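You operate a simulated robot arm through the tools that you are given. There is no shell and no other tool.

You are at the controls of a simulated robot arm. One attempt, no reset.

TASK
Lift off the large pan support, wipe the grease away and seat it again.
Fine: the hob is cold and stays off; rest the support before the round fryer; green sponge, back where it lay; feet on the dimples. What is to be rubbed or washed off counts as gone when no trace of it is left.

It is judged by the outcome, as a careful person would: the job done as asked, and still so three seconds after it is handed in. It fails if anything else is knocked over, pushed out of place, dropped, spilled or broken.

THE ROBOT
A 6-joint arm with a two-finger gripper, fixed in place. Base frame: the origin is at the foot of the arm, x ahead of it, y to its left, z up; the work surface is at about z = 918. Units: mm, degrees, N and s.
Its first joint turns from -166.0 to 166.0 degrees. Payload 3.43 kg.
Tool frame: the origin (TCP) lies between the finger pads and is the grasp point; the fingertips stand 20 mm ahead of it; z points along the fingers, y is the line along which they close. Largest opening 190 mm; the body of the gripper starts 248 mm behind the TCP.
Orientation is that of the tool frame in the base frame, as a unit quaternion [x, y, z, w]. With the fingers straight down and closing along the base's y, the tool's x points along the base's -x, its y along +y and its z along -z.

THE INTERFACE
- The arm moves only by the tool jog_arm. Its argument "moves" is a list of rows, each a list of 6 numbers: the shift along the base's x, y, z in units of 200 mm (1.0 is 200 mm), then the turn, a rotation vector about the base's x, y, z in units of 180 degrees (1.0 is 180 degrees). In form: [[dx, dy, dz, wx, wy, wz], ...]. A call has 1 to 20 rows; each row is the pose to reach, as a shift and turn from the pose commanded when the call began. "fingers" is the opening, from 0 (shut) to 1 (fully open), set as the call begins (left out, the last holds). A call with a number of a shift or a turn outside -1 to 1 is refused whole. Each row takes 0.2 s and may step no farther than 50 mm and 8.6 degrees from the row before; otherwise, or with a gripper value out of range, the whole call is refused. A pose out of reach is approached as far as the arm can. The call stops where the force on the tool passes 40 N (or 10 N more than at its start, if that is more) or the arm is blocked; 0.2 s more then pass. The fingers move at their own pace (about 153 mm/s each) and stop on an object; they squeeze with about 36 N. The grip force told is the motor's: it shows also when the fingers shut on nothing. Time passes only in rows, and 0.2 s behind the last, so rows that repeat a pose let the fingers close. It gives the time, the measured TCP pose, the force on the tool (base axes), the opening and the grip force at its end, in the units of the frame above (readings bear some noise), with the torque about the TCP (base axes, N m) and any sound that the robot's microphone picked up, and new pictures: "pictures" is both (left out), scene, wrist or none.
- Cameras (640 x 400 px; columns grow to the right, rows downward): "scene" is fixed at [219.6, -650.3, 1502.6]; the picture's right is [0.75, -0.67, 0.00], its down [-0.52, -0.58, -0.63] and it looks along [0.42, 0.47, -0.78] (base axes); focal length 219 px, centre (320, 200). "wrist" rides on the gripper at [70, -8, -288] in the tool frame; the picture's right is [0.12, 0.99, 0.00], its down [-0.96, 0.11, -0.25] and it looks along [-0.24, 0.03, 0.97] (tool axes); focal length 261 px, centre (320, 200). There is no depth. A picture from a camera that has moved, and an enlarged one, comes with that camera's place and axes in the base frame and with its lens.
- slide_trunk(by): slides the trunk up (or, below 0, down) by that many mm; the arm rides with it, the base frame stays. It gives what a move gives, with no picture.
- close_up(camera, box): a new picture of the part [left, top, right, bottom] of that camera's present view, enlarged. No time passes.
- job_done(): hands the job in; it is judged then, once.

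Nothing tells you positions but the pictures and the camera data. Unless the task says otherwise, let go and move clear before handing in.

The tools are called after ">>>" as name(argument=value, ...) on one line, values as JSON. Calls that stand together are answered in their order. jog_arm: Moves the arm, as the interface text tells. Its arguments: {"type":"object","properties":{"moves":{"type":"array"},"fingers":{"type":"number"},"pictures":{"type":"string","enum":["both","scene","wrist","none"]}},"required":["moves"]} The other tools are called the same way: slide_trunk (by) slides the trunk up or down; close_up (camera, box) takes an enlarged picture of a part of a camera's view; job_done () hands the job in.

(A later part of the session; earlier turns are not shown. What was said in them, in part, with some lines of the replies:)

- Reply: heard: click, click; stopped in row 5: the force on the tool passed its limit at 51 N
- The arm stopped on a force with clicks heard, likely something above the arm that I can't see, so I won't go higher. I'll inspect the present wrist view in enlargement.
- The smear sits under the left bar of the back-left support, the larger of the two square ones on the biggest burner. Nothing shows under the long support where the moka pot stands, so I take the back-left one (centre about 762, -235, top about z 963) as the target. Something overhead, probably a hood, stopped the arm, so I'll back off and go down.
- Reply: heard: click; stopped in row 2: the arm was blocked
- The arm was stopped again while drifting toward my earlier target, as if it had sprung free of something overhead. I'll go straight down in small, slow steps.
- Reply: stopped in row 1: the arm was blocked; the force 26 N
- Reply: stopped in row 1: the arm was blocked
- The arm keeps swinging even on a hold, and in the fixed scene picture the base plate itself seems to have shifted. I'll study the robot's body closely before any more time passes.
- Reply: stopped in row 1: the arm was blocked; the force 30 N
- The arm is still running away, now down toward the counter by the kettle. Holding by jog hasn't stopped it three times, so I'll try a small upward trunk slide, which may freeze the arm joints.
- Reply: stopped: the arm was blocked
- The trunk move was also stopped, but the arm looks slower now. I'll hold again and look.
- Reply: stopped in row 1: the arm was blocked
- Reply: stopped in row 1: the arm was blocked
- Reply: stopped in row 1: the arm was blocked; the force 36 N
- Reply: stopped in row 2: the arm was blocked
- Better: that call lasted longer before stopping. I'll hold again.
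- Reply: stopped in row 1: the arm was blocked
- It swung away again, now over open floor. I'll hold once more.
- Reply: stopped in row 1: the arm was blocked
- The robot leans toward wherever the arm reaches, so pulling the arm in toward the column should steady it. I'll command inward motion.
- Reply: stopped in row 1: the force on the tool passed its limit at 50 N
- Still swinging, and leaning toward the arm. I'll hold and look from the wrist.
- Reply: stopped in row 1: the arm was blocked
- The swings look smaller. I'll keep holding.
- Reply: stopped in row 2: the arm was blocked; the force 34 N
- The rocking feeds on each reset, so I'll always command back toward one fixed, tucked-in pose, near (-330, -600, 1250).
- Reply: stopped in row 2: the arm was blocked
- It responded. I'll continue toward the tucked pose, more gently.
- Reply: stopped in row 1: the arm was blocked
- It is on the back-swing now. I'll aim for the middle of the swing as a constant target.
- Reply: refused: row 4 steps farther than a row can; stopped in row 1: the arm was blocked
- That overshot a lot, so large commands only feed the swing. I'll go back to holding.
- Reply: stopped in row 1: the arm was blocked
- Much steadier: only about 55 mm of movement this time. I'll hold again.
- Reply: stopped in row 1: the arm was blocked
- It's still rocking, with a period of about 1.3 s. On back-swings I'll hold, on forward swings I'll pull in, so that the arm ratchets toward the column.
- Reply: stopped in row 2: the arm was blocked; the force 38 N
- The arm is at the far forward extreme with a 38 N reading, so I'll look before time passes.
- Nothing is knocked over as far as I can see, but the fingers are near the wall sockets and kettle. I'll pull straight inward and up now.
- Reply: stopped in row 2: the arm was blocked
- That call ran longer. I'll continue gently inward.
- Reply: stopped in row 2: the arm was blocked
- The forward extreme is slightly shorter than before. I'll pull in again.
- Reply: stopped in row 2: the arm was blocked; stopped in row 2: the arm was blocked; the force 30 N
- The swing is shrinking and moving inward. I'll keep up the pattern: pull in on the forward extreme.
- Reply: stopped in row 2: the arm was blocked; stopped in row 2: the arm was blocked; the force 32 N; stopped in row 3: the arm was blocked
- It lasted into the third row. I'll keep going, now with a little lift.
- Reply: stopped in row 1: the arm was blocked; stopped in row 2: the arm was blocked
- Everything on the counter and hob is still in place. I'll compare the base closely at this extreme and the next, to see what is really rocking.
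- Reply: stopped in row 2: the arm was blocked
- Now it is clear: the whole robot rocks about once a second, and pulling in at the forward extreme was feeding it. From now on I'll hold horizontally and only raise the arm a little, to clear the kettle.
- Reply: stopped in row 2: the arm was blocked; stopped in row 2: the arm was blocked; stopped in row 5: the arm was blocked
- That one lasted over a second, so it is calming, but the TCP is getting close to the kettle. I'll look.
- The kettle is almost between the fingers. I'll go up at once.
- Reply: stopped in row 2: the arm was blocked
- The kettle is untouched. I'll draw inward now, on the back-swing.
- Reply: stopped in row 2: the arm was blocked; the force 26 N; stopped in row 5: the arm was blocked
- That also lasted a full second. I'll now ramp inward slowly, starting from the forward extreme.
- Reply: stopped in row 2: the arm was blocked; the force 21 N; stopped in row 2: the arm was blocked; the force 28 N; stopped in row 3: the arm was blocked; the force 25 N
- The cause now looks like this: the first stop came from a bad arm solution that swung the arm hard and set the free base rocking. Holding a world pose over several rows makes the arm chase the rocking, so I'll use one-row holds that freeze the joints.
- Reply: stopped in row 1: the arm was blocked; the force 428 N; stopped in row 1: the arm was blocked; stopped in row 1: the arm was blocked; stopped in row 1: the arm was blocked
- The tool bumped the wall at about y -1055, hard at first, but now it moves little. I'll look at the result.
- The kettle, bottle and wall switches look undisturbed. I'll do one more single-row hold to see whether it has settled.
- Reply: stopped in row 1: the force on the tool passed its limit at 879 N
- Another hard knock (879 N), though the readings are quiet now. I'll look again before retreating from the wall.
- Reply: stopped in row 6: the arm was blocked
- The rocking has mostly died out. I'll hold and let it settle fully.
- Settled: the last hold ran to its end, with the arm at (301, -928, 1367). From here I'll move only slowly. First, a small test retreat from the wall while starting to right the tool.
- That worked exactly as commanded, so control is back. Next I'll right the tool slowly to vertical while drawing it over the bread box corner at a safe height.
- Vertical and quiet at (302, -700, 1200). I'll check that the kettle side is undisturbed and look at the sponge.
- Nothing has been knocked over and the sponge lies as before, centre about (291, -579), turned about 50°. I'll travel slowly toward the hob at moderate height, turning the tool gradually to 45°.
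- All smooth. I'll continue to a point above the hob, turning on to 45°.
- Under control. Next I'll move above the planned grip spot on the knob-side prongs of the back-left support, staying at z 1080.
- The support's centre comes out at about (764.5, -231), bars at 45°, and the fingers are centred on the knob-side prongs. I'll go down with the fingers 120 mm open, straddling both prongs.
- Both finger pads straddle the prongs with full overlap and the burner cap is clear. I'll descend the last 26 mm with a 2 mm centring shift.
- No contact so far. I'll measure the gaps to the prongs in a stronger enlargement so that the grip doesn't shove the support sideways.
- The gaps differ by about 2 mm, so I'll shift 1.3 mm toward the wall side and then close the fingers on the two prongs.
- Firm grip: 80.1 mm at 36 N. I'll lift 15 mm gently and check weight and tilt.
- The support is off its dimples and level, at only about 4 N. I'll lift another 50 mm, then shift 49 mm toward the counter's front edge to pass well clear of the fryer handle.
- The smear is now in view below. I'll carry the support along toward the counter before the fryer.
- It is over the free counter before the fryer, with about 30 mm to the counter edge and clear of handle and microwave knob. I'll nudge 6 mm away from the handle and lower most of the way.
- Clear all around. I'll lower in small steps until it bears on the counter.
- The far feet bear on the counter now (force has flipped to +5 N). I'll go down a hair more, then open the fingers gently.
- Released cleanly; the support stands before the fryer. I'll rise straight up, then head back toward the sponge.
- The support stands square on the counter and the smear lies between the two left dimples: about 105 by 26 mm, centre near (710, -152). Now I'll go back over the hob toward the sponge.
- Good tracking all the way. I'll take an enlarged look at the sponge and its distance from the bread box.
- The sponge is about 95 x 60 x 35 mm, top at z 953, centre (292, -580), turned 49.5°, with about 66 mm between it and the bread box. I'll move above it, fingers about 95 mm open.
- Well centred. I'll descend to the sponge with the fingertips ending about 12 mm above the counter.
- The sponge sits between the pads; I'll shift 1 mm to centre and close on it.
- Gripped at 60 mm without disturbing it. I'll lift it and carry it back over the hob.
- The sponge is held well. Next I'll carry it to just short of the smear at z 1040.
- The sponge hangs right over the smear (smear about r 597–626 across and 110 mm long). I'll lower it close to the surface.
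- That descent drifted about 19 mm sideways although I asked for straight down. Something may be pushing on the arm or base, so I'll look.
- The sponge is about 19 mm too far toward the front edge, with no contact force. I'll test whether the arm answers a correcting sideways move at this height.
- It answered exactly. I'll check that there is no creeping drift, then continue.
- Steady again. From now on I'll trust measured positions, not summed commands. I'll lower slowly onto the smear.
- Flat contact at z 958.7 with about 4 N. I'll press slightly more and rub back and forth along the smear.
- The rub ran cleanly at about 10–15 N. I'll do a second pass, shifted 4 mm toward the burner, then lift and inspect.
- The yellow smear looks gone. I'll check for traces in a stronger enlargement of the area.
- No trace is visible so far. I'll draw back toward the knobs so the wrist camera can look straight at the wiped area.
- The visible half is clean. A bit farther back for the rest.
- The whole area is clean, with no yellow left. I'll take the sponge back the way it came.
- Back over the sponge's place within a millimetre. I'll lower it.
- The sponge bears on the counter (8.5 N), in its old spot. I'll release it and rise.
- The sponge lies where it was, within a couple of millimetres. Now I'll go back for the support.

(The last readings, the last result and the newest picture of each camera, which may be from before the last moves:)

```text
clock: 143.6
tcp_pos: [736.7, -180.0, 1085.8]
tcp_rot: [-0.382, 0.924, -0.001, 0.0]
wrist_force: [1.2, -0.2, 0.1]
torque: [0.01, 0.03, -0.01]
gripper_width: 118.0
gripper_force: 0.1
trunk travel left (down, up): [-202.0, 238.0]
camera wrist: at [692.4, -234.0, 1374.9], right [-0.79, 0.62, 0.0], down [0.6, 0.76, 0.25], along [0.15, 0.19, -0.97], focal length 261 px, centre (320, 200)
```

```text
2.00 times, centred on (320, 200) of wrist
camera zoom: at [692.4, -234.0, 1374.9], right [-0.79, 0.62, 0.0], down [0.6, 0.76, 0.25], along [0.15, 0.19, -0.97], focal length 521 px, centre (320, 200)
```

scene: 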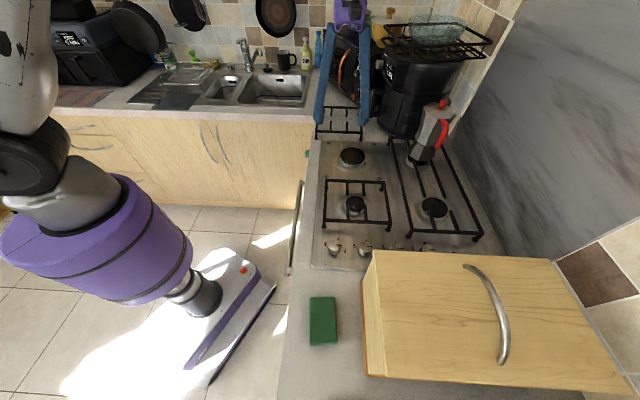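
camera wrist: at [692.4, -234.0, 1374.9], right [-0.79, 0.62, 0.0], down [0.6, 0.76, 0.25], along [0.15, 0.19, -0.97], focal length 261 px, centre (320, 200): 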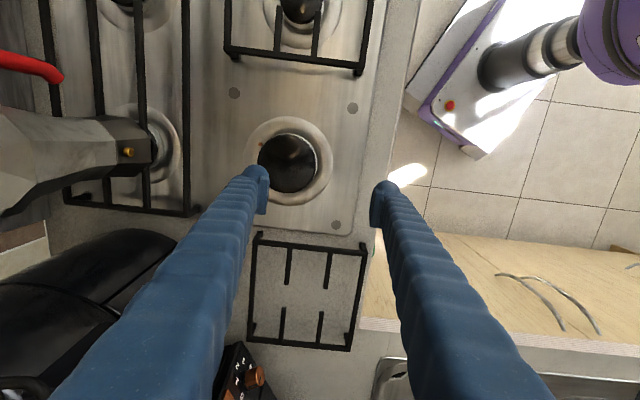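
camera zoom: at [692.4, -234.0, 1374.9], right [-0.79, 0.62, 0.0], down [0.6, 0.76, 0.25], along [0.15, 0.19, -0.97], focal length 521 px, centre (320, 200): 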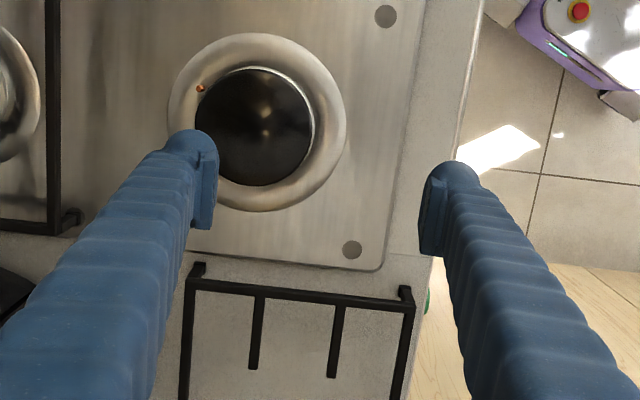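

The hob is spotless and the dimples are clear. I'll move above the support's grip spot.

>>> jog_arm(moves=[[0.01, 0.01, -0.002, 0, 0, 0], [0.035, 0.034, -0.007, 0, 0, 0], [0.075, 0.074, -0.015, 0, 0, 0], [0.13, 0.128, -0.026, 0, 0, 0], [0.195, 0.192, -0.04, 0, 0, 0], [0.265, 0.261, -0.054, 0, 0, 0], [0.335, 0.33, -0.068, 0, 0, 0], [0.405, 0.399, -0.083, 0, 0, 0], [0.47, 0.464, -0.097, 0, 0, 0], [0.53, 0.523, -0.11, 0, 0, 0], [0.575, 0.567, -0.12, 0, 0, 0], [0.605, 0.597, -0.126, 0, 0, 0], [0.62, 0.612, -0.13, 0, 0, 0], [0.625, 0.6165, -0.13, 0, 0, 0], [0.625, 0.6165, -0.13, 0, 0, 0]], pictures="wrist")

>>> jog_arm(moves=[[0, 0, -0.01, 0, 0, 0], [0, 0, -0.04, 0, 0, 0], [0, 0, -0.09, 0, 0, 0], [0, 0, -0.15, 0, 0, 0], [0, 0, -0.21, 0, 0, 0], [0, 0, -0.26, 0, 0, 0], [0, 0, -0.3, 0, 0, 0], [0, 0, -0.325, 0, 0, 0], [0, 0, -0.335, 0, 0, 0], [0, 0, -0.335, 0, 0, 0]], pictures="both")

>>> close_up(camera="wrist", box=[230, 100, 430, 260])

```text
clock: 146.8
tcp_pos: [861.7, -57.0, 1060.4]
tcp_rot: [-0.383, 0.924, 0.0, 0.0]
wrist_force: [-0.7, -0.3, -0.5]
torque: [0.02, 0.02, 0.0]
gripper_width: 118.0
gripper_force: 0.0
trunk travel left (down, up): [-202.0, 238.0]
camera wrist: at [817.9, -110.7, 1348.4], right [-0.79, 0.62, 0.0], down [0.6, 0.76, 0.25], along [0.15, 0.19, -0.97], focal length 261 px, centre (320, 200)
```

wrist: 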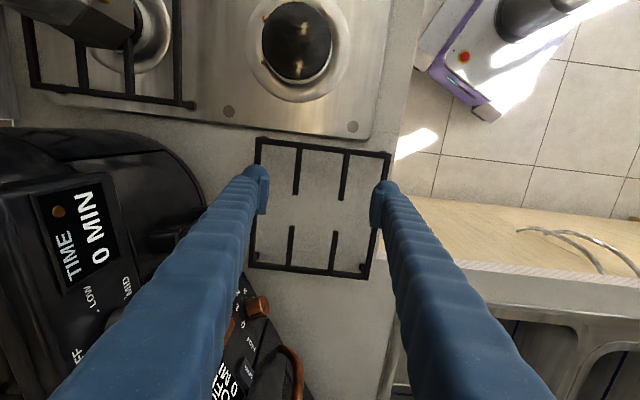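

```text
clock: 149.0
tcp_pos: [861.6, -56.2, 993.9]
tcp_rot: [-0.382, 0.924, 0.0, 0.0]
wrist_force: [-0.2, 1.1, -0.4]
torque: [-0.02, -0.01, 0.0]
gripper_width: 117.9
gripper_force: 0.0
trunk travel left (down, up): [-202.0, 238.0]
camera wrist: at [817.4, -110.5, 1281.6], right [-0.79, 0.62, 0.0], down [0.6, 0.76, 0.25], along [0.15, 0.19, -0.97], focal length 261 px, centre (320, 200)
```

scene: 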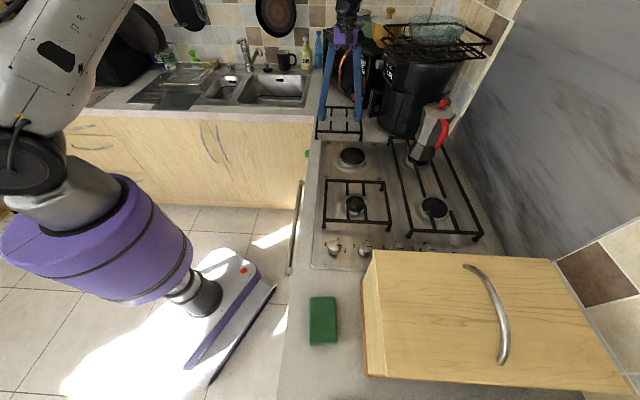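
wrist: 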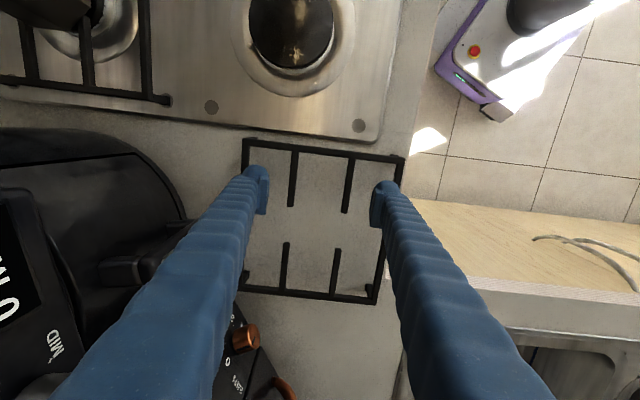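

```text
2.50 times, centred on (330, 180) of wrist
camera zoom: at [817.4, -110.5, 1281.6], right [-0.79, 0.62, 0.0], down [0.6, 0.76, 0.25], along [0.15, 0.19, -0.97], focal length 652 px, centre (295, 250)
```

zoom: 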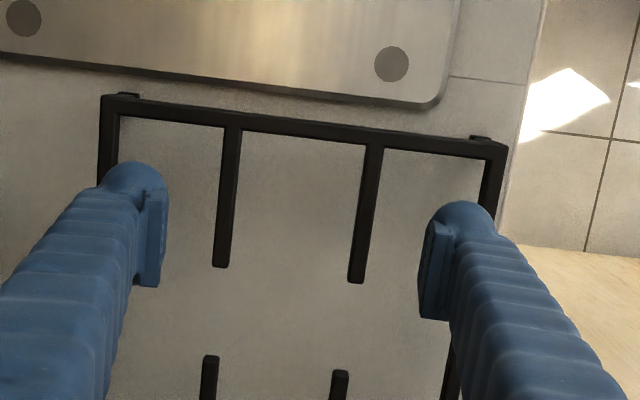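

>>> jog_arm(moves=[[0, 0, -0.01, 0, 0, 0], [0, 0, -0.04, 0, 0, 0], [0, 0, -0.09, 0, 0, 0], [0, 0, -0.13, 0, 0, 0], [0, 0, -0.165, 0, 0, 0], [0, 0, -0.182, 0, 0, 0], [0, 0, -0.182, 0, 0, 0]], pictures="both")

>>> close_up(camera="wrist", box=[230, 100, 430, 260])

```text
clock: 150.6
tcp_pos: [861.3, -55.7, 957.3]
tcp_rot: [-0.383, 0.924, 0.0, 0.0]
wrist_force: [-0.7, 0.4, -0.1]
torque: [-0.01, -0.01, 0.01]
gripper_width: 117.7
gripper_force: 0.0
trunk travel left (down, up): [-202.0, 238.0]
camera wrist: at [817.2, -110.7, 1245.4], right [-0.79, 0.62, 0.0], down [0.6, 0.76, 0.25], along [0.15, 0.19, -0.97], focal length 261 px, centre (320, 200)
```

scene: 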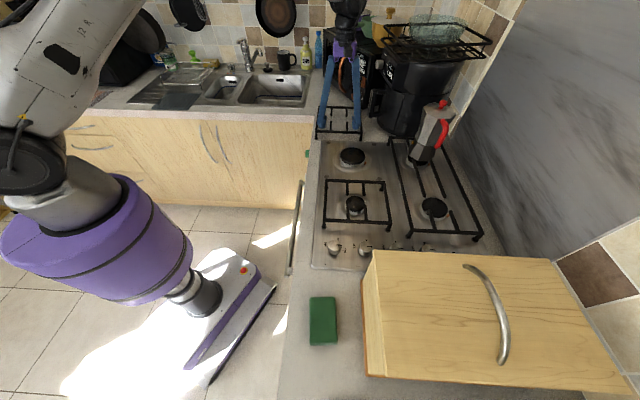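
wrist: 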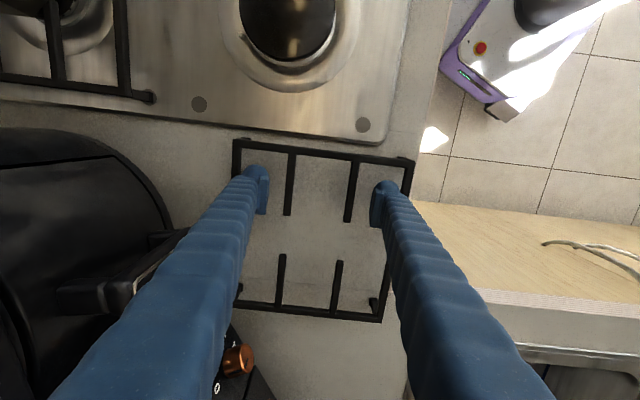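

```text
2.50 times, centred on (330, 180) of wrist
camera zoom: at [817.2, -110.7, 1245.4], right [-0.79, 0.62, 0.0], down [0.6, 0.76, 0.25], along [0.15, 0.19, -0.97], focal length 652 px, centre (295, 250)
```

zoom: 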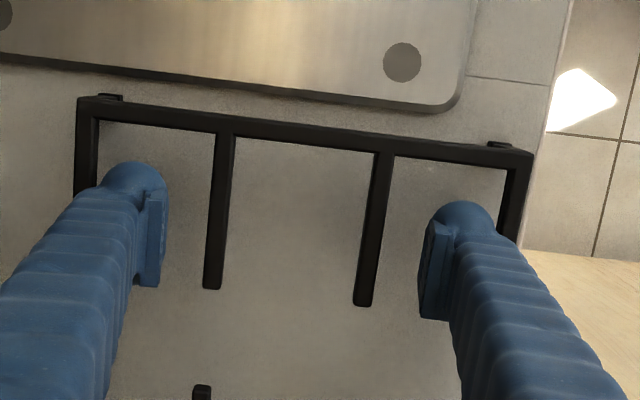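

The view matches the release picture exactly, so the grip will be the same as before. I'll close on the prongs.

>>> jog_arm(moves=[[0, 0, 0, 0, 0, 0], [0, 0, 0, 0, 0, 0], [0, 0, 0, 0, 0, 0], [0, 0, 0, 0, 0, 0]], fingers=0.3, pictures="none")

>>> jog_arm(moves=[[0, 0, 0.005, 0, 0, 0], [0, 0, 0.02, 0, 0, 0], [0, 0, 0.05, 0, 0, 0], [0, 0, 0.09, 0, 0, 0], [0, 0, 0.14, 0, 0, 0], [0, 0, 0.19, 0, 0, 0], [0, 0, 0.24, 0, 0, 0], [0, 0, 0.29, 0, 0, 0], [0, 0, 0.33, 0, 0, 0], [0, 0, 0.36, 0, 0, 0], [0, 0, 0.37, 0, 0, 0], [0, 0, 0.37, 0, 0, 0]], pictures="both")

>>> close_up(camera="wrist", box=[230, 100, 430, 260])

```text
clock: 151.6
tcp_pos: [860.7, -56.6, 957.7]
tcp_rot: [-0.383, 0.924, -0.001, 0.0]
wrist_force: [0.9, -1.3, -0.6]
torque: [-0.11, -0.1, -0.15]
gripper_width: 80.0
gripper_force: 36.2
trunk travel left (down, up): [-202.0, 238.0]
```

```text
clock: 154.2
tcp_pos: [862.0, -55.6, 1030.6]
tcp_rot: [-0.383, 0.924, 0.0, -0.001]
wrist_force: [0.0, -0.1, -3.5]
torque: [-0.12, 0.14, 0.02]
gripper_width: 80.0
gripper_force: 36.3
trunk travel left (down, up): [-202.0, 238.0]
camera wrist: at [817.7, -110.5, 1319.3], right [-0.79, 0.62, 0.0], down [0.6, 0.76, 0.25], along [0.15, 0.19, -0.97], focal length 261 px, centre (320, 200)
```

scene: 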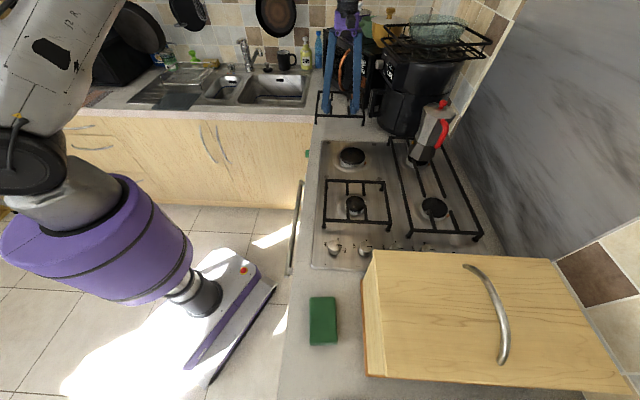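
wrist: 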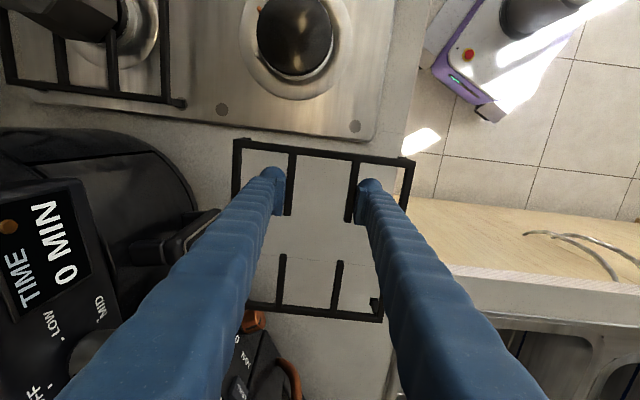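

```text
2.50 times, centred on (330, 180) of wrist
camera zoom: at [817.7, -110.5, 1319.3], right [-0.79, 0.62, 0.0], down [0.6, 0.76, 0.25], along [0.15, 0.19, -0.97], focal length 652 px, centre (295, 250)
```

zoom: 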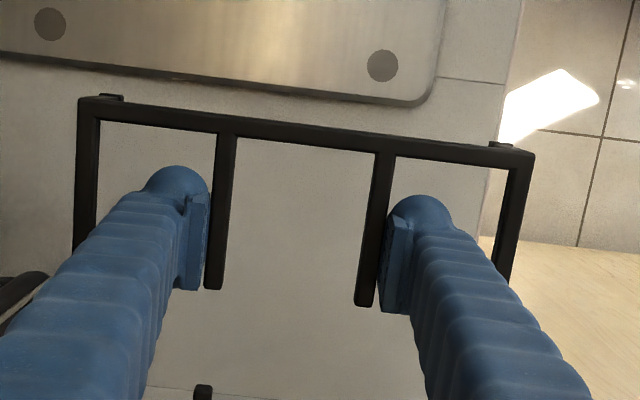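

Same grip within a millimetre, lifted clear. I'll carry it back along the same path.

>>> jog_arm(moves=[[-0.007, -0.007, 0, 0, 0, 0], [-0.026, -0.026, 0, 0, 0, 0], [-0.056, -0.056, 0, 0, 0, 0], [-0.094, -0.094, 0, 0, 0, 0], [-0.142, -0.142, 0, 0, 0, 0], [-0.193, -0.193, 0, 0, 0, 0], [-0.249, -0.249, 0, 0, 0, 0], [-0.305, -0.305, 0, 0, 0, 0], [-0.361, -0.361, 0, 0, 0, 0], [-0.417, -0.417, 0, 0, 0, 0], [-0.472, -0.472, 0, 0, 0, 0], [-0.528, -0.528, 0, 0, 0, 0], [-0.584, -0.584, 0, 0, 0, 0], [-0.64, -0.64, 0, 0, 0, 0], [-0.696, -0.696, 0, 0, 0, 0], [-0.747, -0.747, 0, 0, 0, 0], [-0.79, -0.79, 0, 0, 0, 0], [-0.825, -0.825, 0, 0, 0, 0], [-0.85, -0.85, 0, 0, 0, 0], [-0.859, -0.859, 0, 0, 0, 0]], pictures="none")

>>> jog_arm(moves=[[0.01, -0.01, 0, 0, 0, 0], [0.03, -0.03, 0, 0, 0, 0], [0.06, -0.06, 0, 0, 0, 0], [0.095, -0.094, 0, 0, 0, 0], [0.13, -0.128, 0, 0, 0, 0], [0.16, -0.157, 0, 0, 0, 0], [0.185, -0.181, 0, 0, 0, 0], [0.198, -0.194, 0, 0, 0, 0], [0.198, -0.194, 0, 0, 0, 0]], pictures="both")

>>> close_up(camera="wrist", box=[200, 80, 440, 340])

>>> close_up(camera="scene", box=[310, 100, 410, 190])

```text
clock: 158.4
tcp_pos: [689.7, -226.8, 1031.1]
tcp_rot: [-0.383, 0.924, -0.002, 0.0]
wrist_force: [0.2, 0.2, -3.9]
torque: [-0.11, 0.09, 0.02]
gripper_width: 79.9
gripper_force: 35.6
trunk travel left (down, up): [-202.0, 238.0]
```

```text
clock: 160.4
tcp_pos: [728.2, -266.3, 1031.3]
tcp_rot: [-0.383, 0.924, 0.0, 0.0]
wrist_force: [0.0, 0.3, -3.7]
torque: [-0.11, 0.16, -0.01]
gripper_width: 79.9
gripper_force: 36.1
trunk travel left (down, up): [-202.0, 238.0]
camera wrist: at [685.1, -321.5, 1319.3], right [-0.79, 0.62, 0.0], down [0.6, 0.76, 0.25], along [0.15, 0.19, -0.97], focal length 261 px, centre (320, 200)
```

scene: 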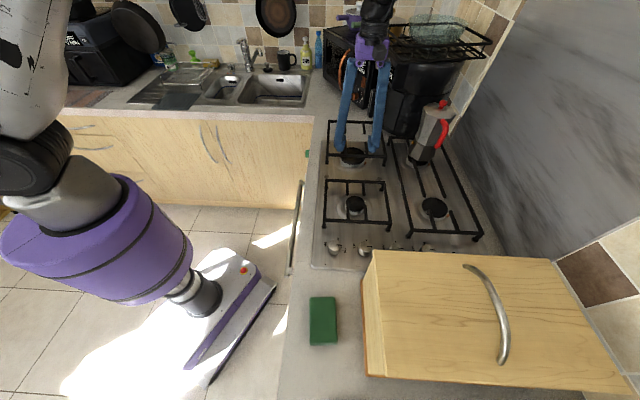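
wrist: 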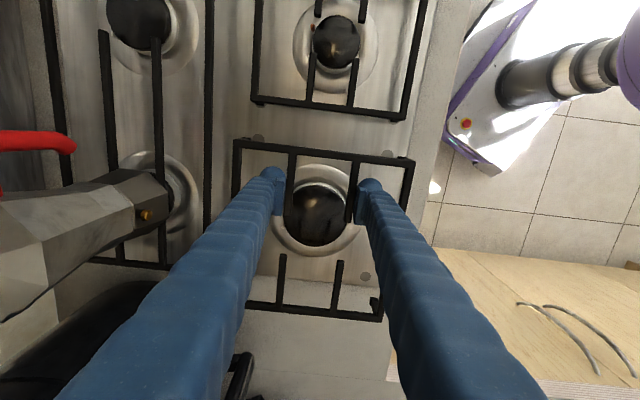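

```text
1.54 times, centred on (320, 210) of wrist
camera zoom: at [685.1, -321.5, 1319.3], right [-0.79, 0.62, 0.0], down [0.6, 0.76, 0.25], along [0.15, 0.19, -0.97], focal length 401 px, centre (320, 185)
```

zoom: 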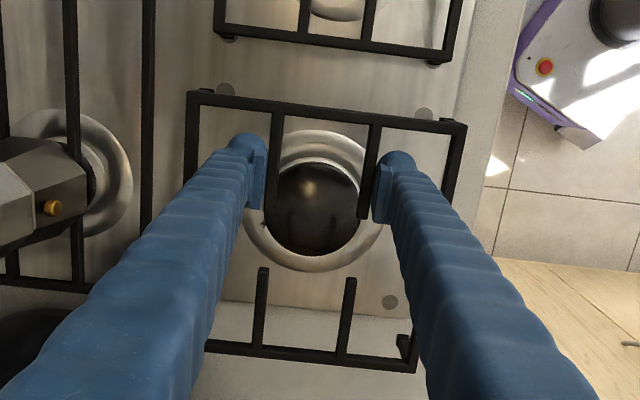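

```text
4.44 times, centred on (360, 145) of scene
camera zoom: at [219.6, -650.3, 1502.6], right [0.75, -0.67, 0.0], down [-0.52, -0.58, -0.63], along [0.42, 0.47, -0.78], focal length 975 px, centre (142, 444)
```

zoom: 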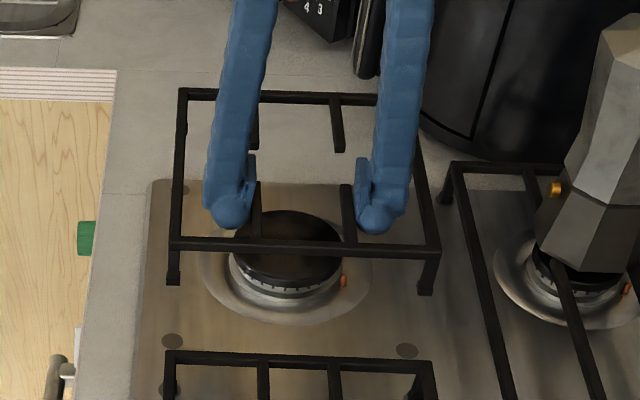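

Over its place. I'll lower to 15 mm above the dimples, the same height as my picture at lift-off, and compare.

>>> jog_arm(moves=[[0, 0, -0.01, 0, 0, 0], [0, 0, -0.035, 0, 0, 0], [0, 0, -0.07, 0, 0, 0], [0, 0, -0.115, 0, 0, 0], [0, 0, -0.16, 0, 0, 0], [0, 0, -0.2, 0, 0, 0], [0, 0, -0.23, 0, 0, 0], [0, 0, -0.25, 0, 0, 0], [0, 0, -0.25, 0, 0, 0], [0, 0, -0.25, 0, 0, 0]], pictures="both")

>>> close_up(camera="wrist", box=[230, 100, 430, 260])

>>> close_up(camera="scene", box=[310, 100, 410, 190])

```text
clock: 162.6
tcp_pos: [728.9, -265.8, 980.4]
tcp_rot: [-0.383, 0.924, 0.0, -0.001]
wrist_force: [-0.4, -0.2, -3.3]
torque: [-0.12, 0.12, 0.0]
gripper_width: 80.1
gripper_force: 36.6
trunk travel left (down, up): [-202.0, 238.0]
camera wrist: at [685.3, -320.8, 1269.5], right [-0.79, 0.62, 0.0], down [0.6, 0.76, 0.25], along [0.15, 0.19, -0.97], focal length 261 px, centre (320, 200)
```

scene: 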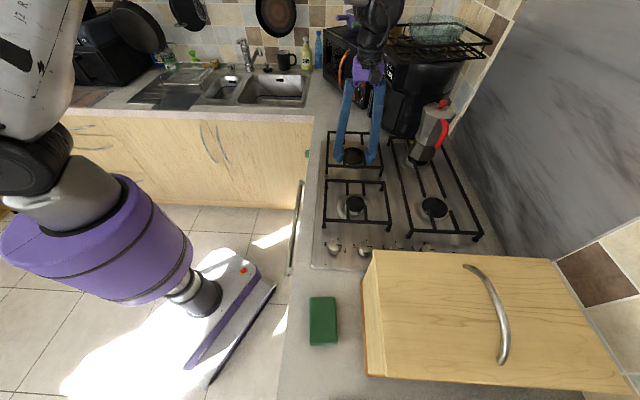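
wrist: 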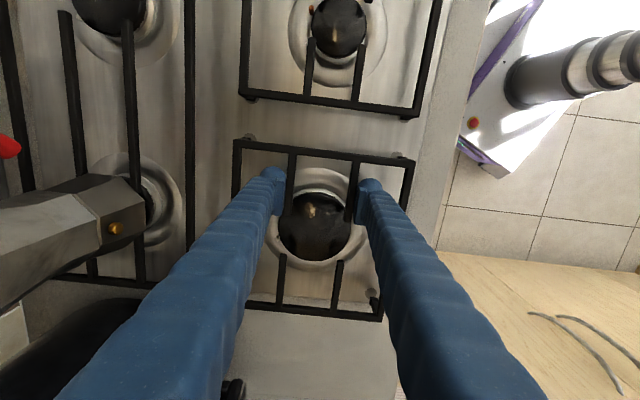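

```text
2.50 times, centred on (330, 180) of wrist
camera zoom: at [685.3, -320.8, 1269.5], right [-0.79, 0.62, 0.0], down [0.6, 0.76, 0.25], along [0.15, 0.19, -0.97], focal length 652 px, centre (295, 250)
```

zoom: 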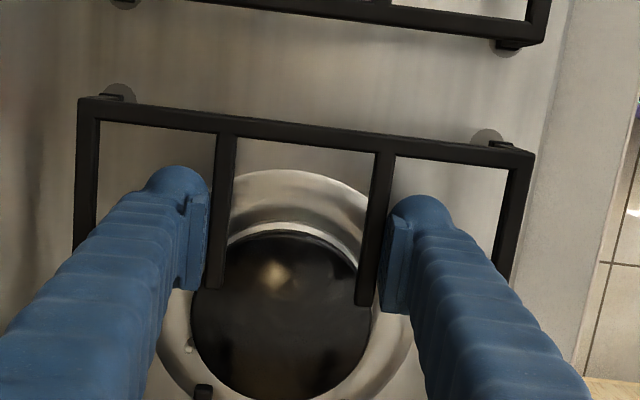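

```text
4.44 times, centred on (360, 145) of scene
camera zoom: at [219.6, -650.3, 1502.6], right [0.75, -0.67, 0.0], down [-0.52, -0.58, -0.63], along [0.42, 0.47, -0.78], focal length 975 px, centre (142, 444)
```

zoom: 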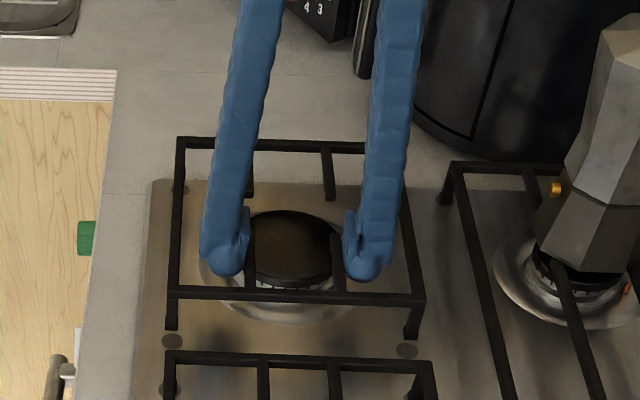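

It matches the lift-off picture almost exactly. I'll lower to just above contact and check the feet against the dimples in strong enlargement.

>>> jog_arm(moves=[[0, 0, -0.01, 0, 0, 0], [0, 0, -0.025, 0, 0, 0], [0, 0, -0.04, 0, 0, 0], [0, 0, -0.05, 0, 0, 0], [0, 0, -0.055, 0, 0, 0], [0, 0, -0.055, 0, 0, 0]], pictures="none")

>>> close_up(camera="scene", box=[320, 165, 350, 185])

>>> close_up(camera="scene", box=[365, 165, 395, 185])

>>> close_up(camera="scene", box=[320, 130, 350, 150])

>>> close_up(camera="wrist", box=[230, 120, 270, 150])

>>> close_up(camera="wrist", box=[380, 140, 420, 170])

```text
clock: 164.0
tcp_pos: [729.1, -266.4, 968.7]
tcp_rot: [-0.382, 0.924, 0.001, 0.0]
wrist_force: [0.1, 0.6, -2.6]
torque: [-0.11, 0.11, -0.01]
gripper_width: 79.8
gripper_force: 36.1
trunk travel left (down, up): [-202.0, 238.0]
```

```text
16.00 times, centred on (335, 175) of scene
camera zoom: at [219.6, -650.3, 1502.6], right [0.75, -0.67, 0.0], down [-0.52, -0.58, -0.63], along [0.42, 0.47, -0.78], focal length 3511 px, centre (80, 600)
```

zoom: 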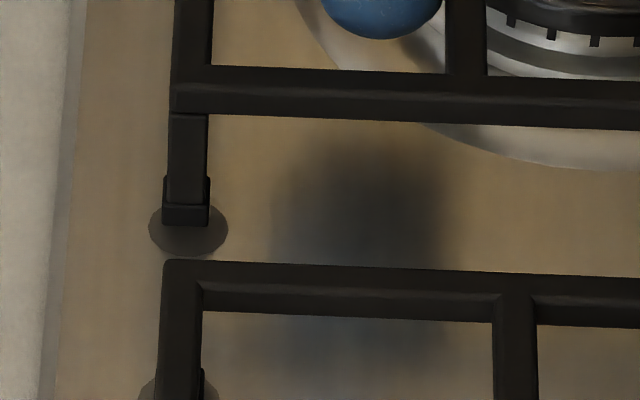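

```text
16.00 times, centred on (380, 175) of scene
camera zoom: at [219.6, -650.3, 1502.6], right [0.75, -0.67, 0.0], down [-0.52, -0.58, -0.63], along [0.42, 0.47, -0.78], focal length 3511 px, centre (-640, 600)
```

zoom: 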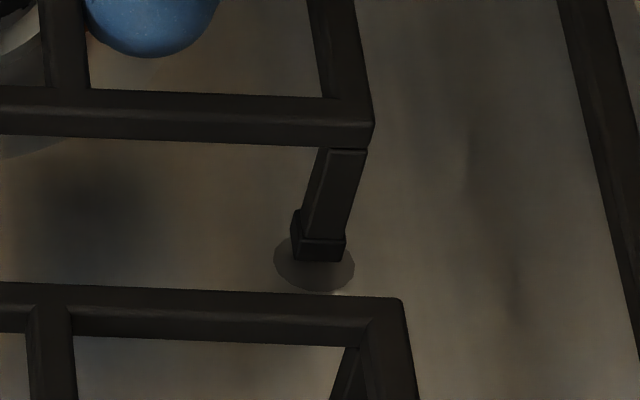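

```text
16.00 times, centred on (335, 140) of scene
camera zoom: at [219.6, -650.3, 1502.6], right [0.75, -0.67, 0.0], down [-0.52, -0.58, -0.63], along [0.42, 0.47, -0.78], focal length 3511 px, centre (80, 1160)
```

zoom: 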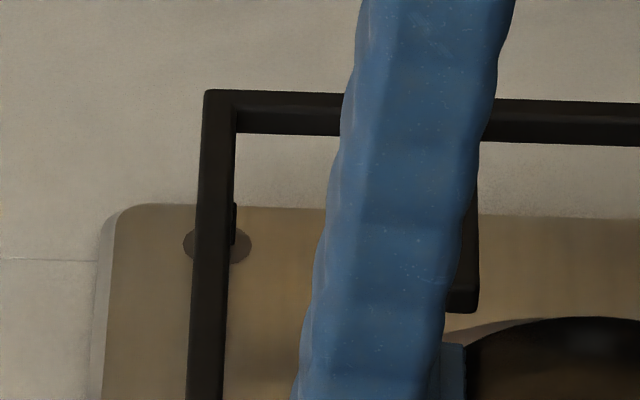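

```text
13.33 times, centred on (250, 135) of wrist
camera zoom: at [685.3, -321.4, 1258.1], right [-0.79, 0.62, 0.0], down [0.6, 0.76, 0.25], along [0.15, 0.19, -0.97], focal length 3475 px, centre (1253, 1067)
```

zoom: 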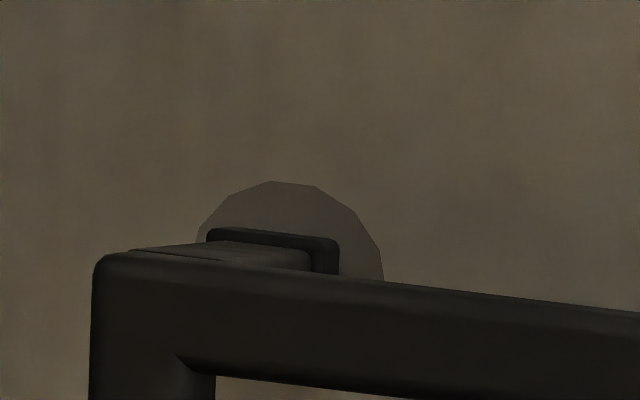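

```text
13.33 times, centred on (400, 155) of wrist
camera zoom: at [685.3, -321.4, 1258.1], right [-0.79, 0.62, 0.0], down [0.6, 0.76, 0.25], along [0.15, 0.19, -0.97], focal length 3475 px, centre (-747, 800)
```

zoom: 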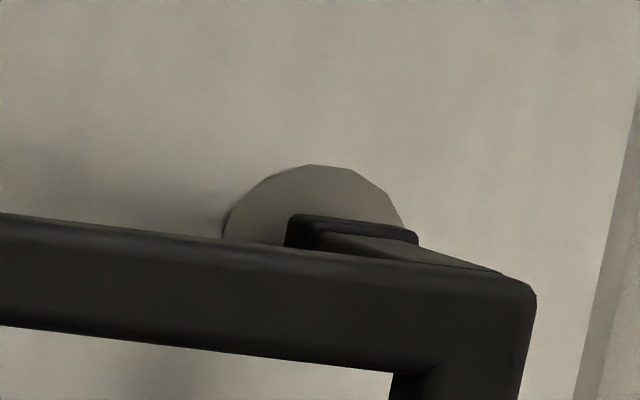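

The feet sit within about a millimetre of the dimple centres. I'll trim by 0.9 mm and lower gently until the support bears.

>>> jog_arm(moves=[[0.0014, -0.0042, 0, 0, 0, 0], [0.0014, -0.0042, -0.004, 0, 0, 0], [0.0014, -0.0042, -0.008, 0, 0, 0], [0.0014, -0.0042, -0.01, 0, 0, 0], [0.0014, -0.0042, -0.01, 0, 0, 0]], pictures="none")

```text
clock: 165.2
tcp_pos: [729.3, -268.2, 968.1]
tcp_rot: [-0.383, 0.924, 0.0, -0.001]
wrist_force: [-0.1, -0.1, -2.0]
torque: [-0.13, 0.13, 0.01]
gripper_width: 79.9
gripper_force: 36.0
trunk travel left (down, up): [-202.0, 238.0]
```

>>> jog_arm(moves=[[0, 0, -0.004, 0, 0, 0], [0, 0, -0.007, 0, 0, 0], [0, 0, -0.007, 0, 0, 0]], pictures="none")

```text
clock: 166.0
tcp_pos: [729.3, -268.0, 968.0]
tcp_rot: [-0.383, 0.924, -0.001, 0.001]
wrist_force: [-0.1, -0.3, -1.0]
torque: [0.2, 0.06, 0.0]
gripper_width: 80.0
gripper_force: 36.1
trunk travel left (down, up): [-202.0, 238.0]
```

First contact. I'll lower a little more.

>>> jog_arm(moves=[[0, 0, -0.003, 0, 0, 0], [0, 0, -0.006, 0, 0, 0], [0, 0, -0.006, 0, 0, 0]], pictures="none")

>>> close_up(camera="scene", box=[320, 165, 350, 185])

>>> close_up(camera="scene", box=[365, 165, 395, 185])

```text
clock: 166.8
tcp_pos: [729.4, -268.4, 966.7]
tcp_rot: [-0.383, 0.924, -0.001, 0.0]
wrist_force: [-0.6, -2.3, 5.3]
torque: [0.66, -0.92, -0.16]
gripper_width: 80.1
gripper_force: 35.4
trunk travel left (down, up): [-202.0, 238.0]
```

```text
16.00 times, centred on (335, 175) of scene
camera zoom: at [219.6, -650.3, 1502.6], right [0.75, -0.67, 0.0], down [-0.52, -0.58, -0.63], along [0.42, 0.47, -0.78], focal length 3511 px, centre (80, 600)
```

zoom: 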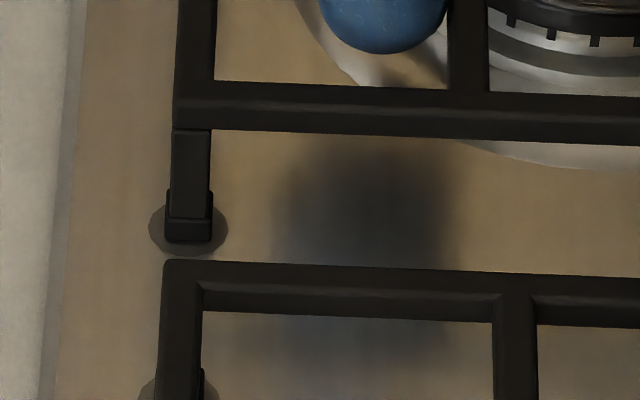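

```text
16.00 times, centred on (380, 175) of scene
camera zoom: at [219.6, -650.3, 1502.6], right [0.75, -0.67, 0.0], down [-0.52, -0.58, -0.63], along [0.42, 0.47, -0.78], focal length 3511 px, centre (-640, 600)
```

zoom: 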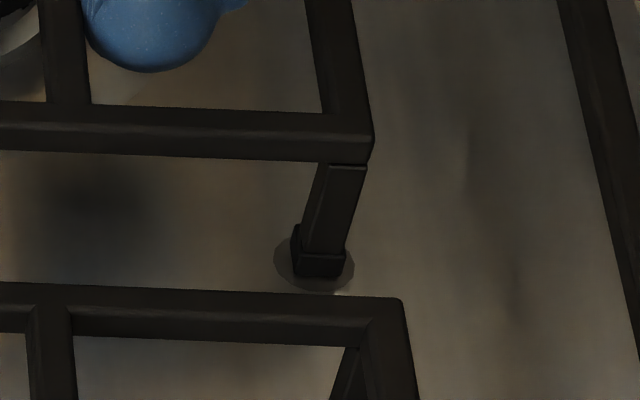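

The near feet stand on their dimples within 1–2 mm. I'll ease down the last fraction and release.

>>> jog_arm(moves=[[0, 0, -0.003, 0, 0, 0], [0, 0, -0.003, 0, 0, 0]], pictures="none")

>>> jog_arm(moves=[[0, 0, 0, 0, 0, 0], [0, 0, 0, 0, 0, 0], [0, 0, 0, 0, 0, 0], [0, 0, 0, 0, 0, 0]], fingers=0.6, pictures="both")

>>> close_up(camera="scene", box=[320, 165, 350, 185])

>>> close_up(camera="scene", box=[365, 165, 395, 185])

>>> close_up(camera="wrist", box=[200, 100, 440, 340])

```text
clock: 167.4
tcp_pos: [729.1, -267.3, 964.7]
tcp_rot: [-0.383, 0.924, -0.001, 0.001]
wrist_force: [-0.3, -2.8, 7.1]
torque: [-0.05, 0.03, -0.15]
gripper_width: 79.8
gripper_force: 35.2
trunk travel left (down, up): [-202.0, 238.0]
```

```text
clock: 168.4
tcp_pos: [730.2, -267.7, 964.1]
tcp_rot: [-0.383, 0.924, -0.001, 0.0]
wrist_force: [0.1, 0.2, 0.0]
torque: [-0.01, -0.03, -0.01]
gripper_width: 113.8
gripper_force: 0.1
trunk travel left (down, up): [-202.0, 238.0]
camera wrist: at [685.4, -322.2, 1253.1], right [-0.79, 0.62, 0.0], down [0.6, 0.76, 0.25], along [0.15, 0.19, -0.97], focal length 261 px, centre (320, 200)
```

scene: 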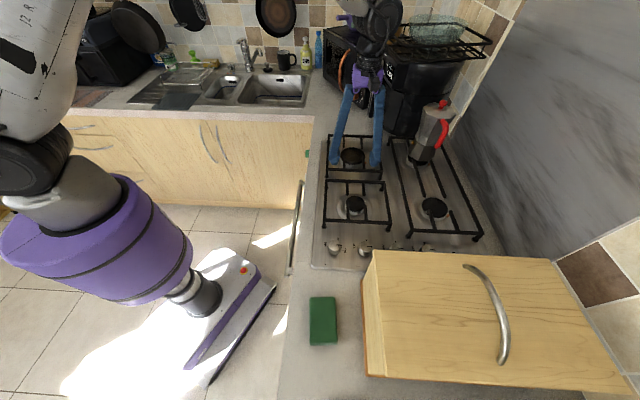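
wrist: 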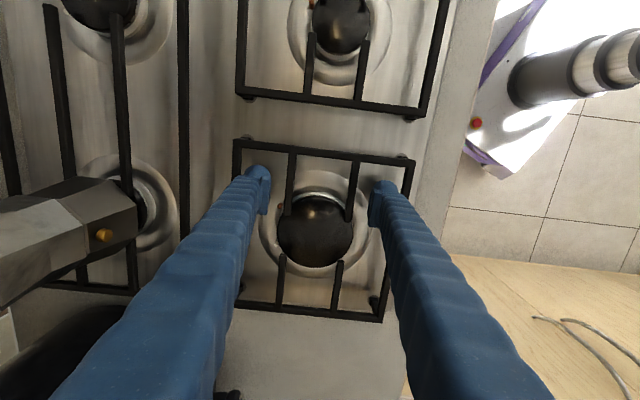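

```text
16.00 times, centred on (335, 175) of scene
camera zoom: at [219.6, -650.3, 1502.6], right [0.75, -0.67, 0.0], down [-0.52, -0.58, -0.63], along [0.42, 0.47, -0.78], focal length 3511 px, centre (80, 600)
```

zoom: 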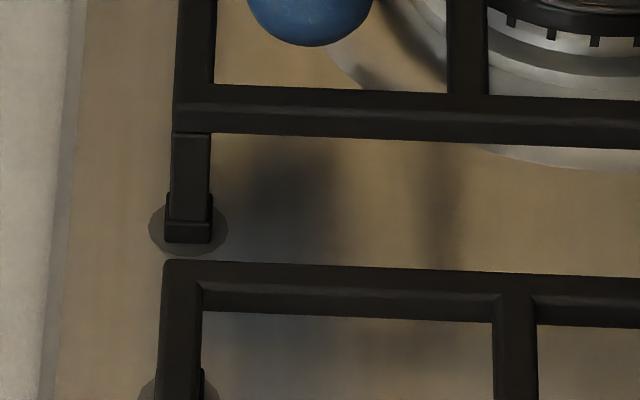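

```text
16.00 times, centred on (380, 175) of scene
camera zoom: at [219.6, -650.3, 1502.6], right [0.75, -0.67, 0.0], down [-0.52, -0.58, -0.63], along [0.42, 0.47, -0.78], focal length 3511 px, centre (-640, 600)
```

zoom: 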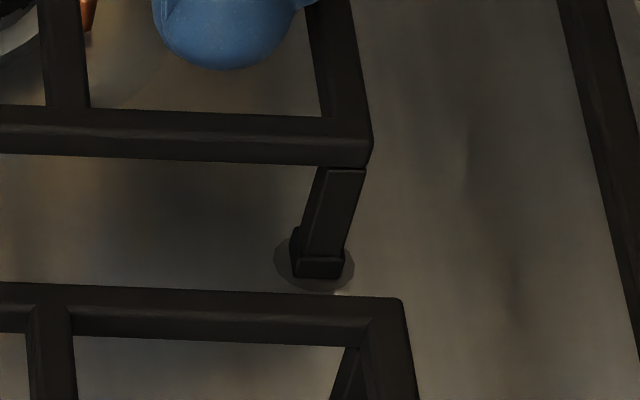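

```text
1.67 times, centred on (320, 220) of wrist
camera zoom: at [685.4, -322.2, 1253.1], right [-0.79, 0.62, 0.0], down [0.6, 0.76, 0.25], along [0.15, 0.19, -0.97], focal length 434 px, centre (320, 167)
```

zoom: 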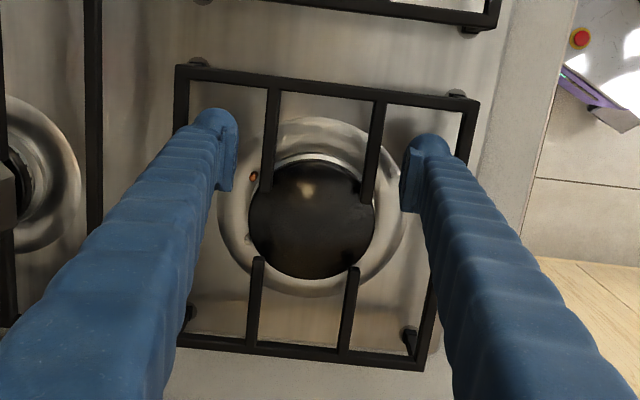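

Released, feet on the dimples. I'll rise straight up and inspect all four feet.

>>> jog_arm(moves=[[0, 0, 0.01, 0, 0, 0], [0, 0, 0.04, 0, 0, 0], [0, 0, 0.09, 0, 0, 0], [0, 0, 0.15, 0, 0, 0], [0, 0, 0.22, 0, 0, 0], [0, 0, 0.3, 0, 0, 0], [0, 0, 0.38, 0, 0, 0], [0, 0, 0.46, 0, 0, 0], [-0.01, -0.01, 0.54, 0, 0, 0], [-0.04, -0.04, 0.61, 0, 0, 0], [-0.09, -0.09, 0.67, 0, 0, 0], [-0.15, -0.15, 0.71, 0, 0, 0], [-0.21, -0.21, 0.74, 0, 0, 0], [-0.27, -0.27, 0.75, 0, 0, 0], [-0.32, -0.32, 0.75, 0, 0, 0], [-0.35, -0.35, 0.75, 0, 0, 0], [-0.36, -0.36, 0.75, 0, 0, 0], [-0.36, -0.36, 0.75, 0, 0, 0]], pictures="both")

>>> close_up(camera="scene", box=[310, 110, 400, 190])

>>> close_up(camera="wrist", box=[220, 130, 400, 310])

>>> close_up(camera="scene", box=[320, 130, 350, 150])

>>> close_up(camera="scene", box=[360, 130, 390, 150])

```text
clock: 172.2
tcp_pos: [656.8, -338.9, 1115.6]
tcp_rot: [-0.383, 0.924, -0.001, 0.001]
wrist_force: [-0.2, 0.5, -0.4]
torque: [0.0, 0.04, -0.04]
gripper_width: 114.1
gripper_force: 0.0
trunk travel left (down, up): [-202.0, 238.0]
camera wrist: at [613.3, -393.9, 1403.5], right [-0.79, 0.62, 0.0], down [0.6, 0.76, 0.25], along [0.15, 0.19, -0.97], focal length 261 px, centre (320, 200)
```

scene: 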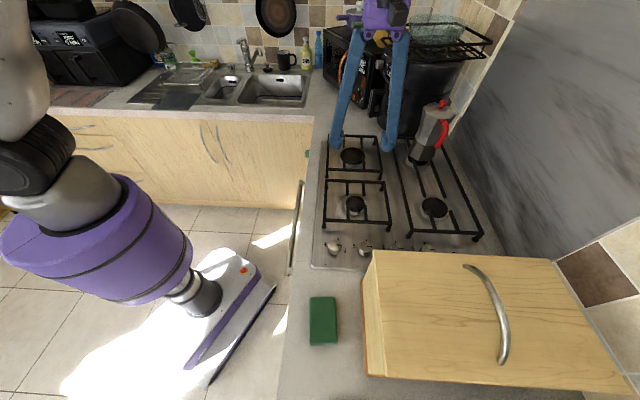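
wrist: 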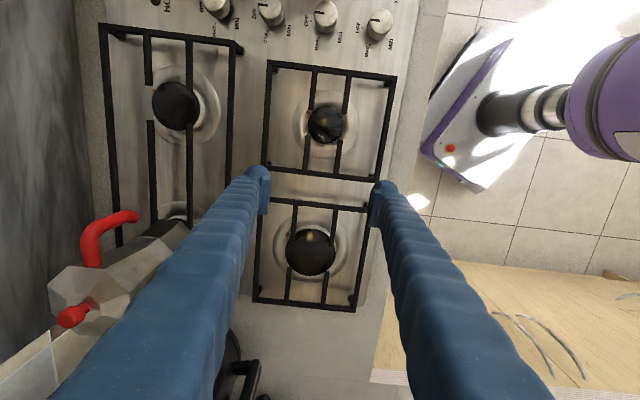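

```text
5.00 times, centred on (355, 150) of scene
camera zoom: at [219.6, -650.3, 1502.6], right [0.75, -0.67, 0.0], down [-0.52, -0.58, -0.63], along [0.42, 0.47, -0.78], focal length 1097 px, centre (145, 450)
```

zoom: 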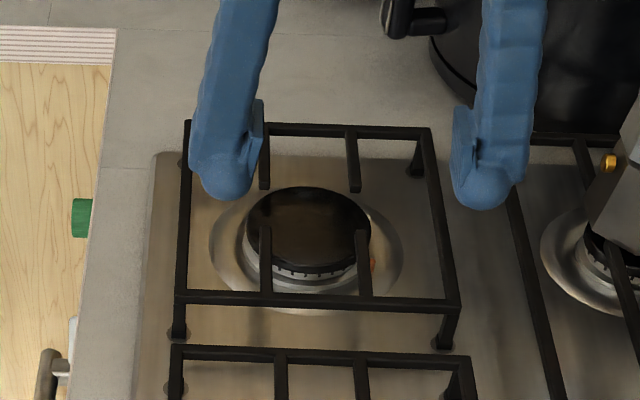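

```text
2.22 times, centred on (310, 220) of wrist
camera zoom: at [613.3, -393.9, 1403.5], right [-0.79, 0.62, 0.0], down [0.6, 0.76, 0.25], along [0.15, 0.19, -0.97], focal length 579 px, centre (342, 156)
```

zoom: 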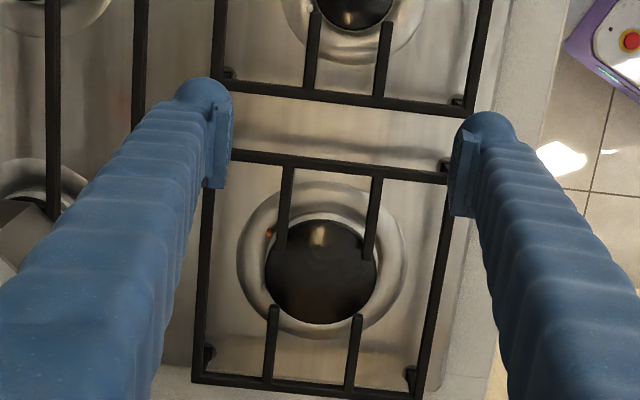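

```text
16.00 times, centred on (335, 140) of scene
camera zoom: at [219.6, -650.3, 1502.6], right [0.75, -0.67, 0.0], down [-0.52, -0.58, -0.63], along [0.42, 0.47, -0.78], focal length 3511 px, centre (80, 1160)
```

zoom: 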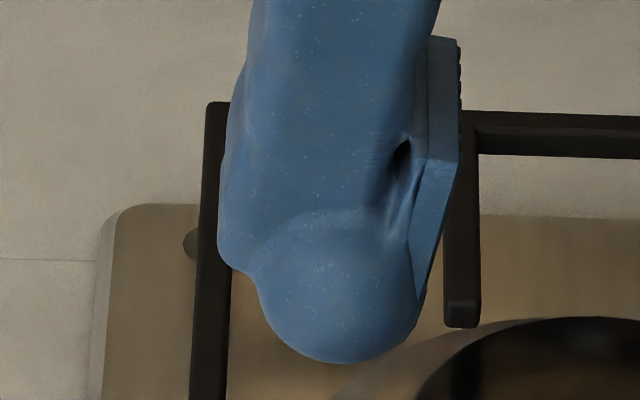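

```text
16.00 times, centred on (375, 140) of scene
camera zoom: at [219.6, -650.3, 1502.6], right [0.75, -0.67, 0.0], down [-0.52, -0.58, -0.63], along [0.42, 0.47, -0.78], focal length 3511 px, centre (-560, 1160)
```

zoom: 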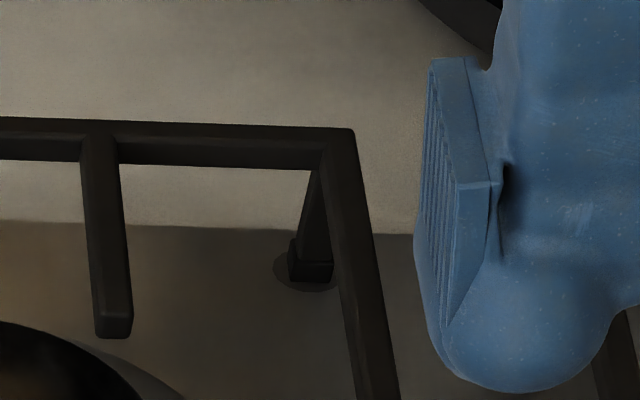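

All four feet stand on their dimples, the hob plate is clean, the sponge is back, and the fingers are open and well above everything. A last look over the whole scene before handing in.

>>> jog_arm(moves=[[0, 0, 0, 0, 0, 0], [0, 0, 0, 0, 0, 0], [0, 0, 0, 0, 0, 0]], pictures="both")

>>> close_up(camera="scene", box=[300, 0, 540, 150])

>>> close_up(camera="wrist", box=[80, 0, 420, 320])

```text
clock: 173.0
tcp_pos: [658.0, -338.3, 1115.2]
tcp_rot: [-0.382, 0.924, -0.001, 0.001]
wrist_force: [-0.5, 0.4, 0.3]
torque: [0.0, 0.02, -0.02]
gripper_width: 114.0
gripper_force: 0.1
trunk travel left (down, up): [-202.0, 238.0]
camera wrist: at [613.4, -393.9, 1403.4], right [-0.79, 0.62, 0.0], down [0.6, 0.76, 0.25], along [0.15, 0.19, -0.97], focal length 261 px, centre (320, 200)
```

scene: 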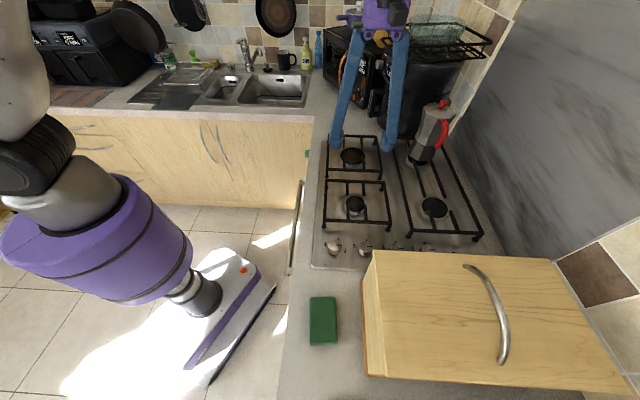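
wrist: 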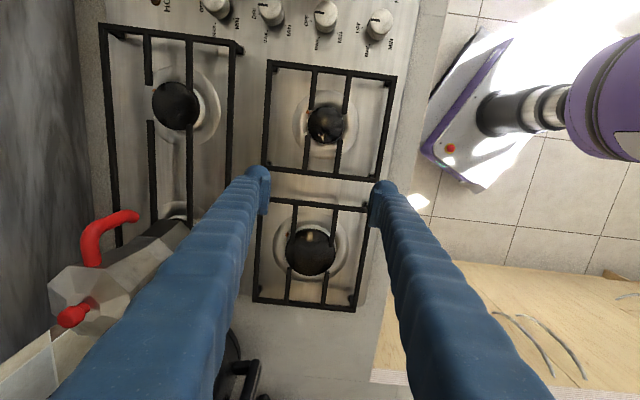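

```text
2.67 times, centred on (420, 75) of scene
camera zoom: at [219.6, -650.3, 1502.6], right [0.75, -0.67, 0.0], down [-0.52, -0.58, -0.63], along [0.42, 0.47, -0.78], focal length 585 px, centre (53, 533)
```

zoom: 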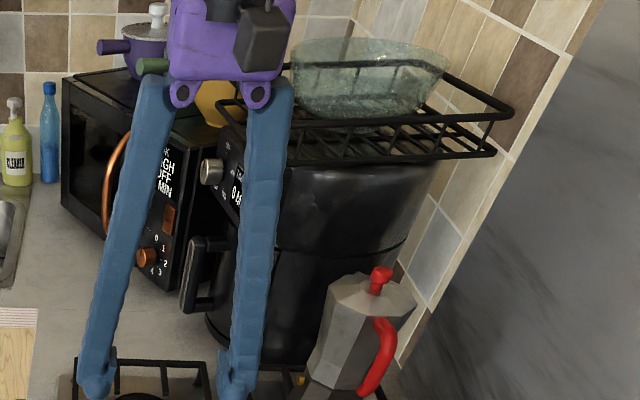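

```text
1.25 times, centred on (250, 160) of wrist
camera zoom: at [613.4, -393.9, 1403.4], right [-0.79, 0.62, 0.0], down [0.6, 0.76, 0.25], along [0.15, 0.19, -0.97], focal length 326 px, centre (408, 250)
```

zoom: 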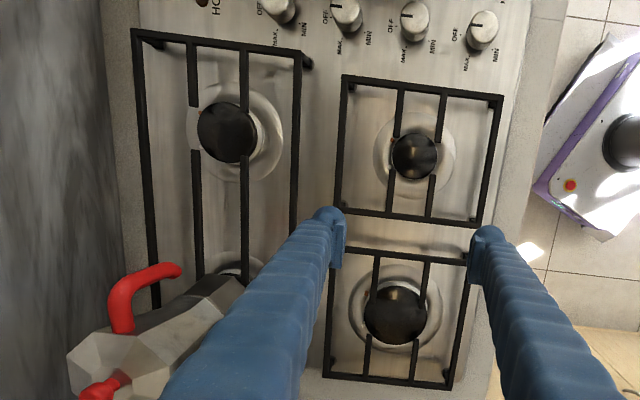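

The support is seated, the plate is clean, all knobs are off, and the moka pot, fryer, sponge and bread box stand as before. The arm is clear and still, so I'm handing in.

>>> job_done()

```text
The job is handed in.
```

The pan support is back on its four dimples, the grease is gone, and the green sponge lies where it was. There was one serious incident on the way: the arm ran out of control early on and struck the wall twice.

**The job**
- **Support:** I took "the large pan support" to be the square one at the back left. It covers the largest burner, and the only grease I could see was under it. It rested on the counter in front of the round fryer while I wiped, and the feet are now within about 1–2 mm of the dimple centres.
- **Grease:** I wiped the yellow smear with the sponge until the enlarged pictures showed no trace of it.
- **Sponge:** it is back within about 2 mm of its old spot, turned by perhaps a degree.
- **Hob:** the knobs still read off, and the moka pot was not touched.

**What went wrong**
- **Loss of control:** from about 1 to 24 seconds the arm swung freely. The robot's base also shifted and rocked, although it is described as fixed in place. I don't know the cause for certain; it began with a force stop during my first move.
- **Wall strikes:** the gripper hit the wall near the kettle and sockets at least twice, reading 394 N and 879 N. In later pictures the kettle, jug and bottle were standing and nothing looked broken, but I did not go back for a close look at the wall switches.
- **Robot base:** it has not gone back to where it started.
- **Later drift:** while I lowered the sponge, the tool drifted about 19 mm sideways, again for no cause I could find. I corrected it before touching the hob.
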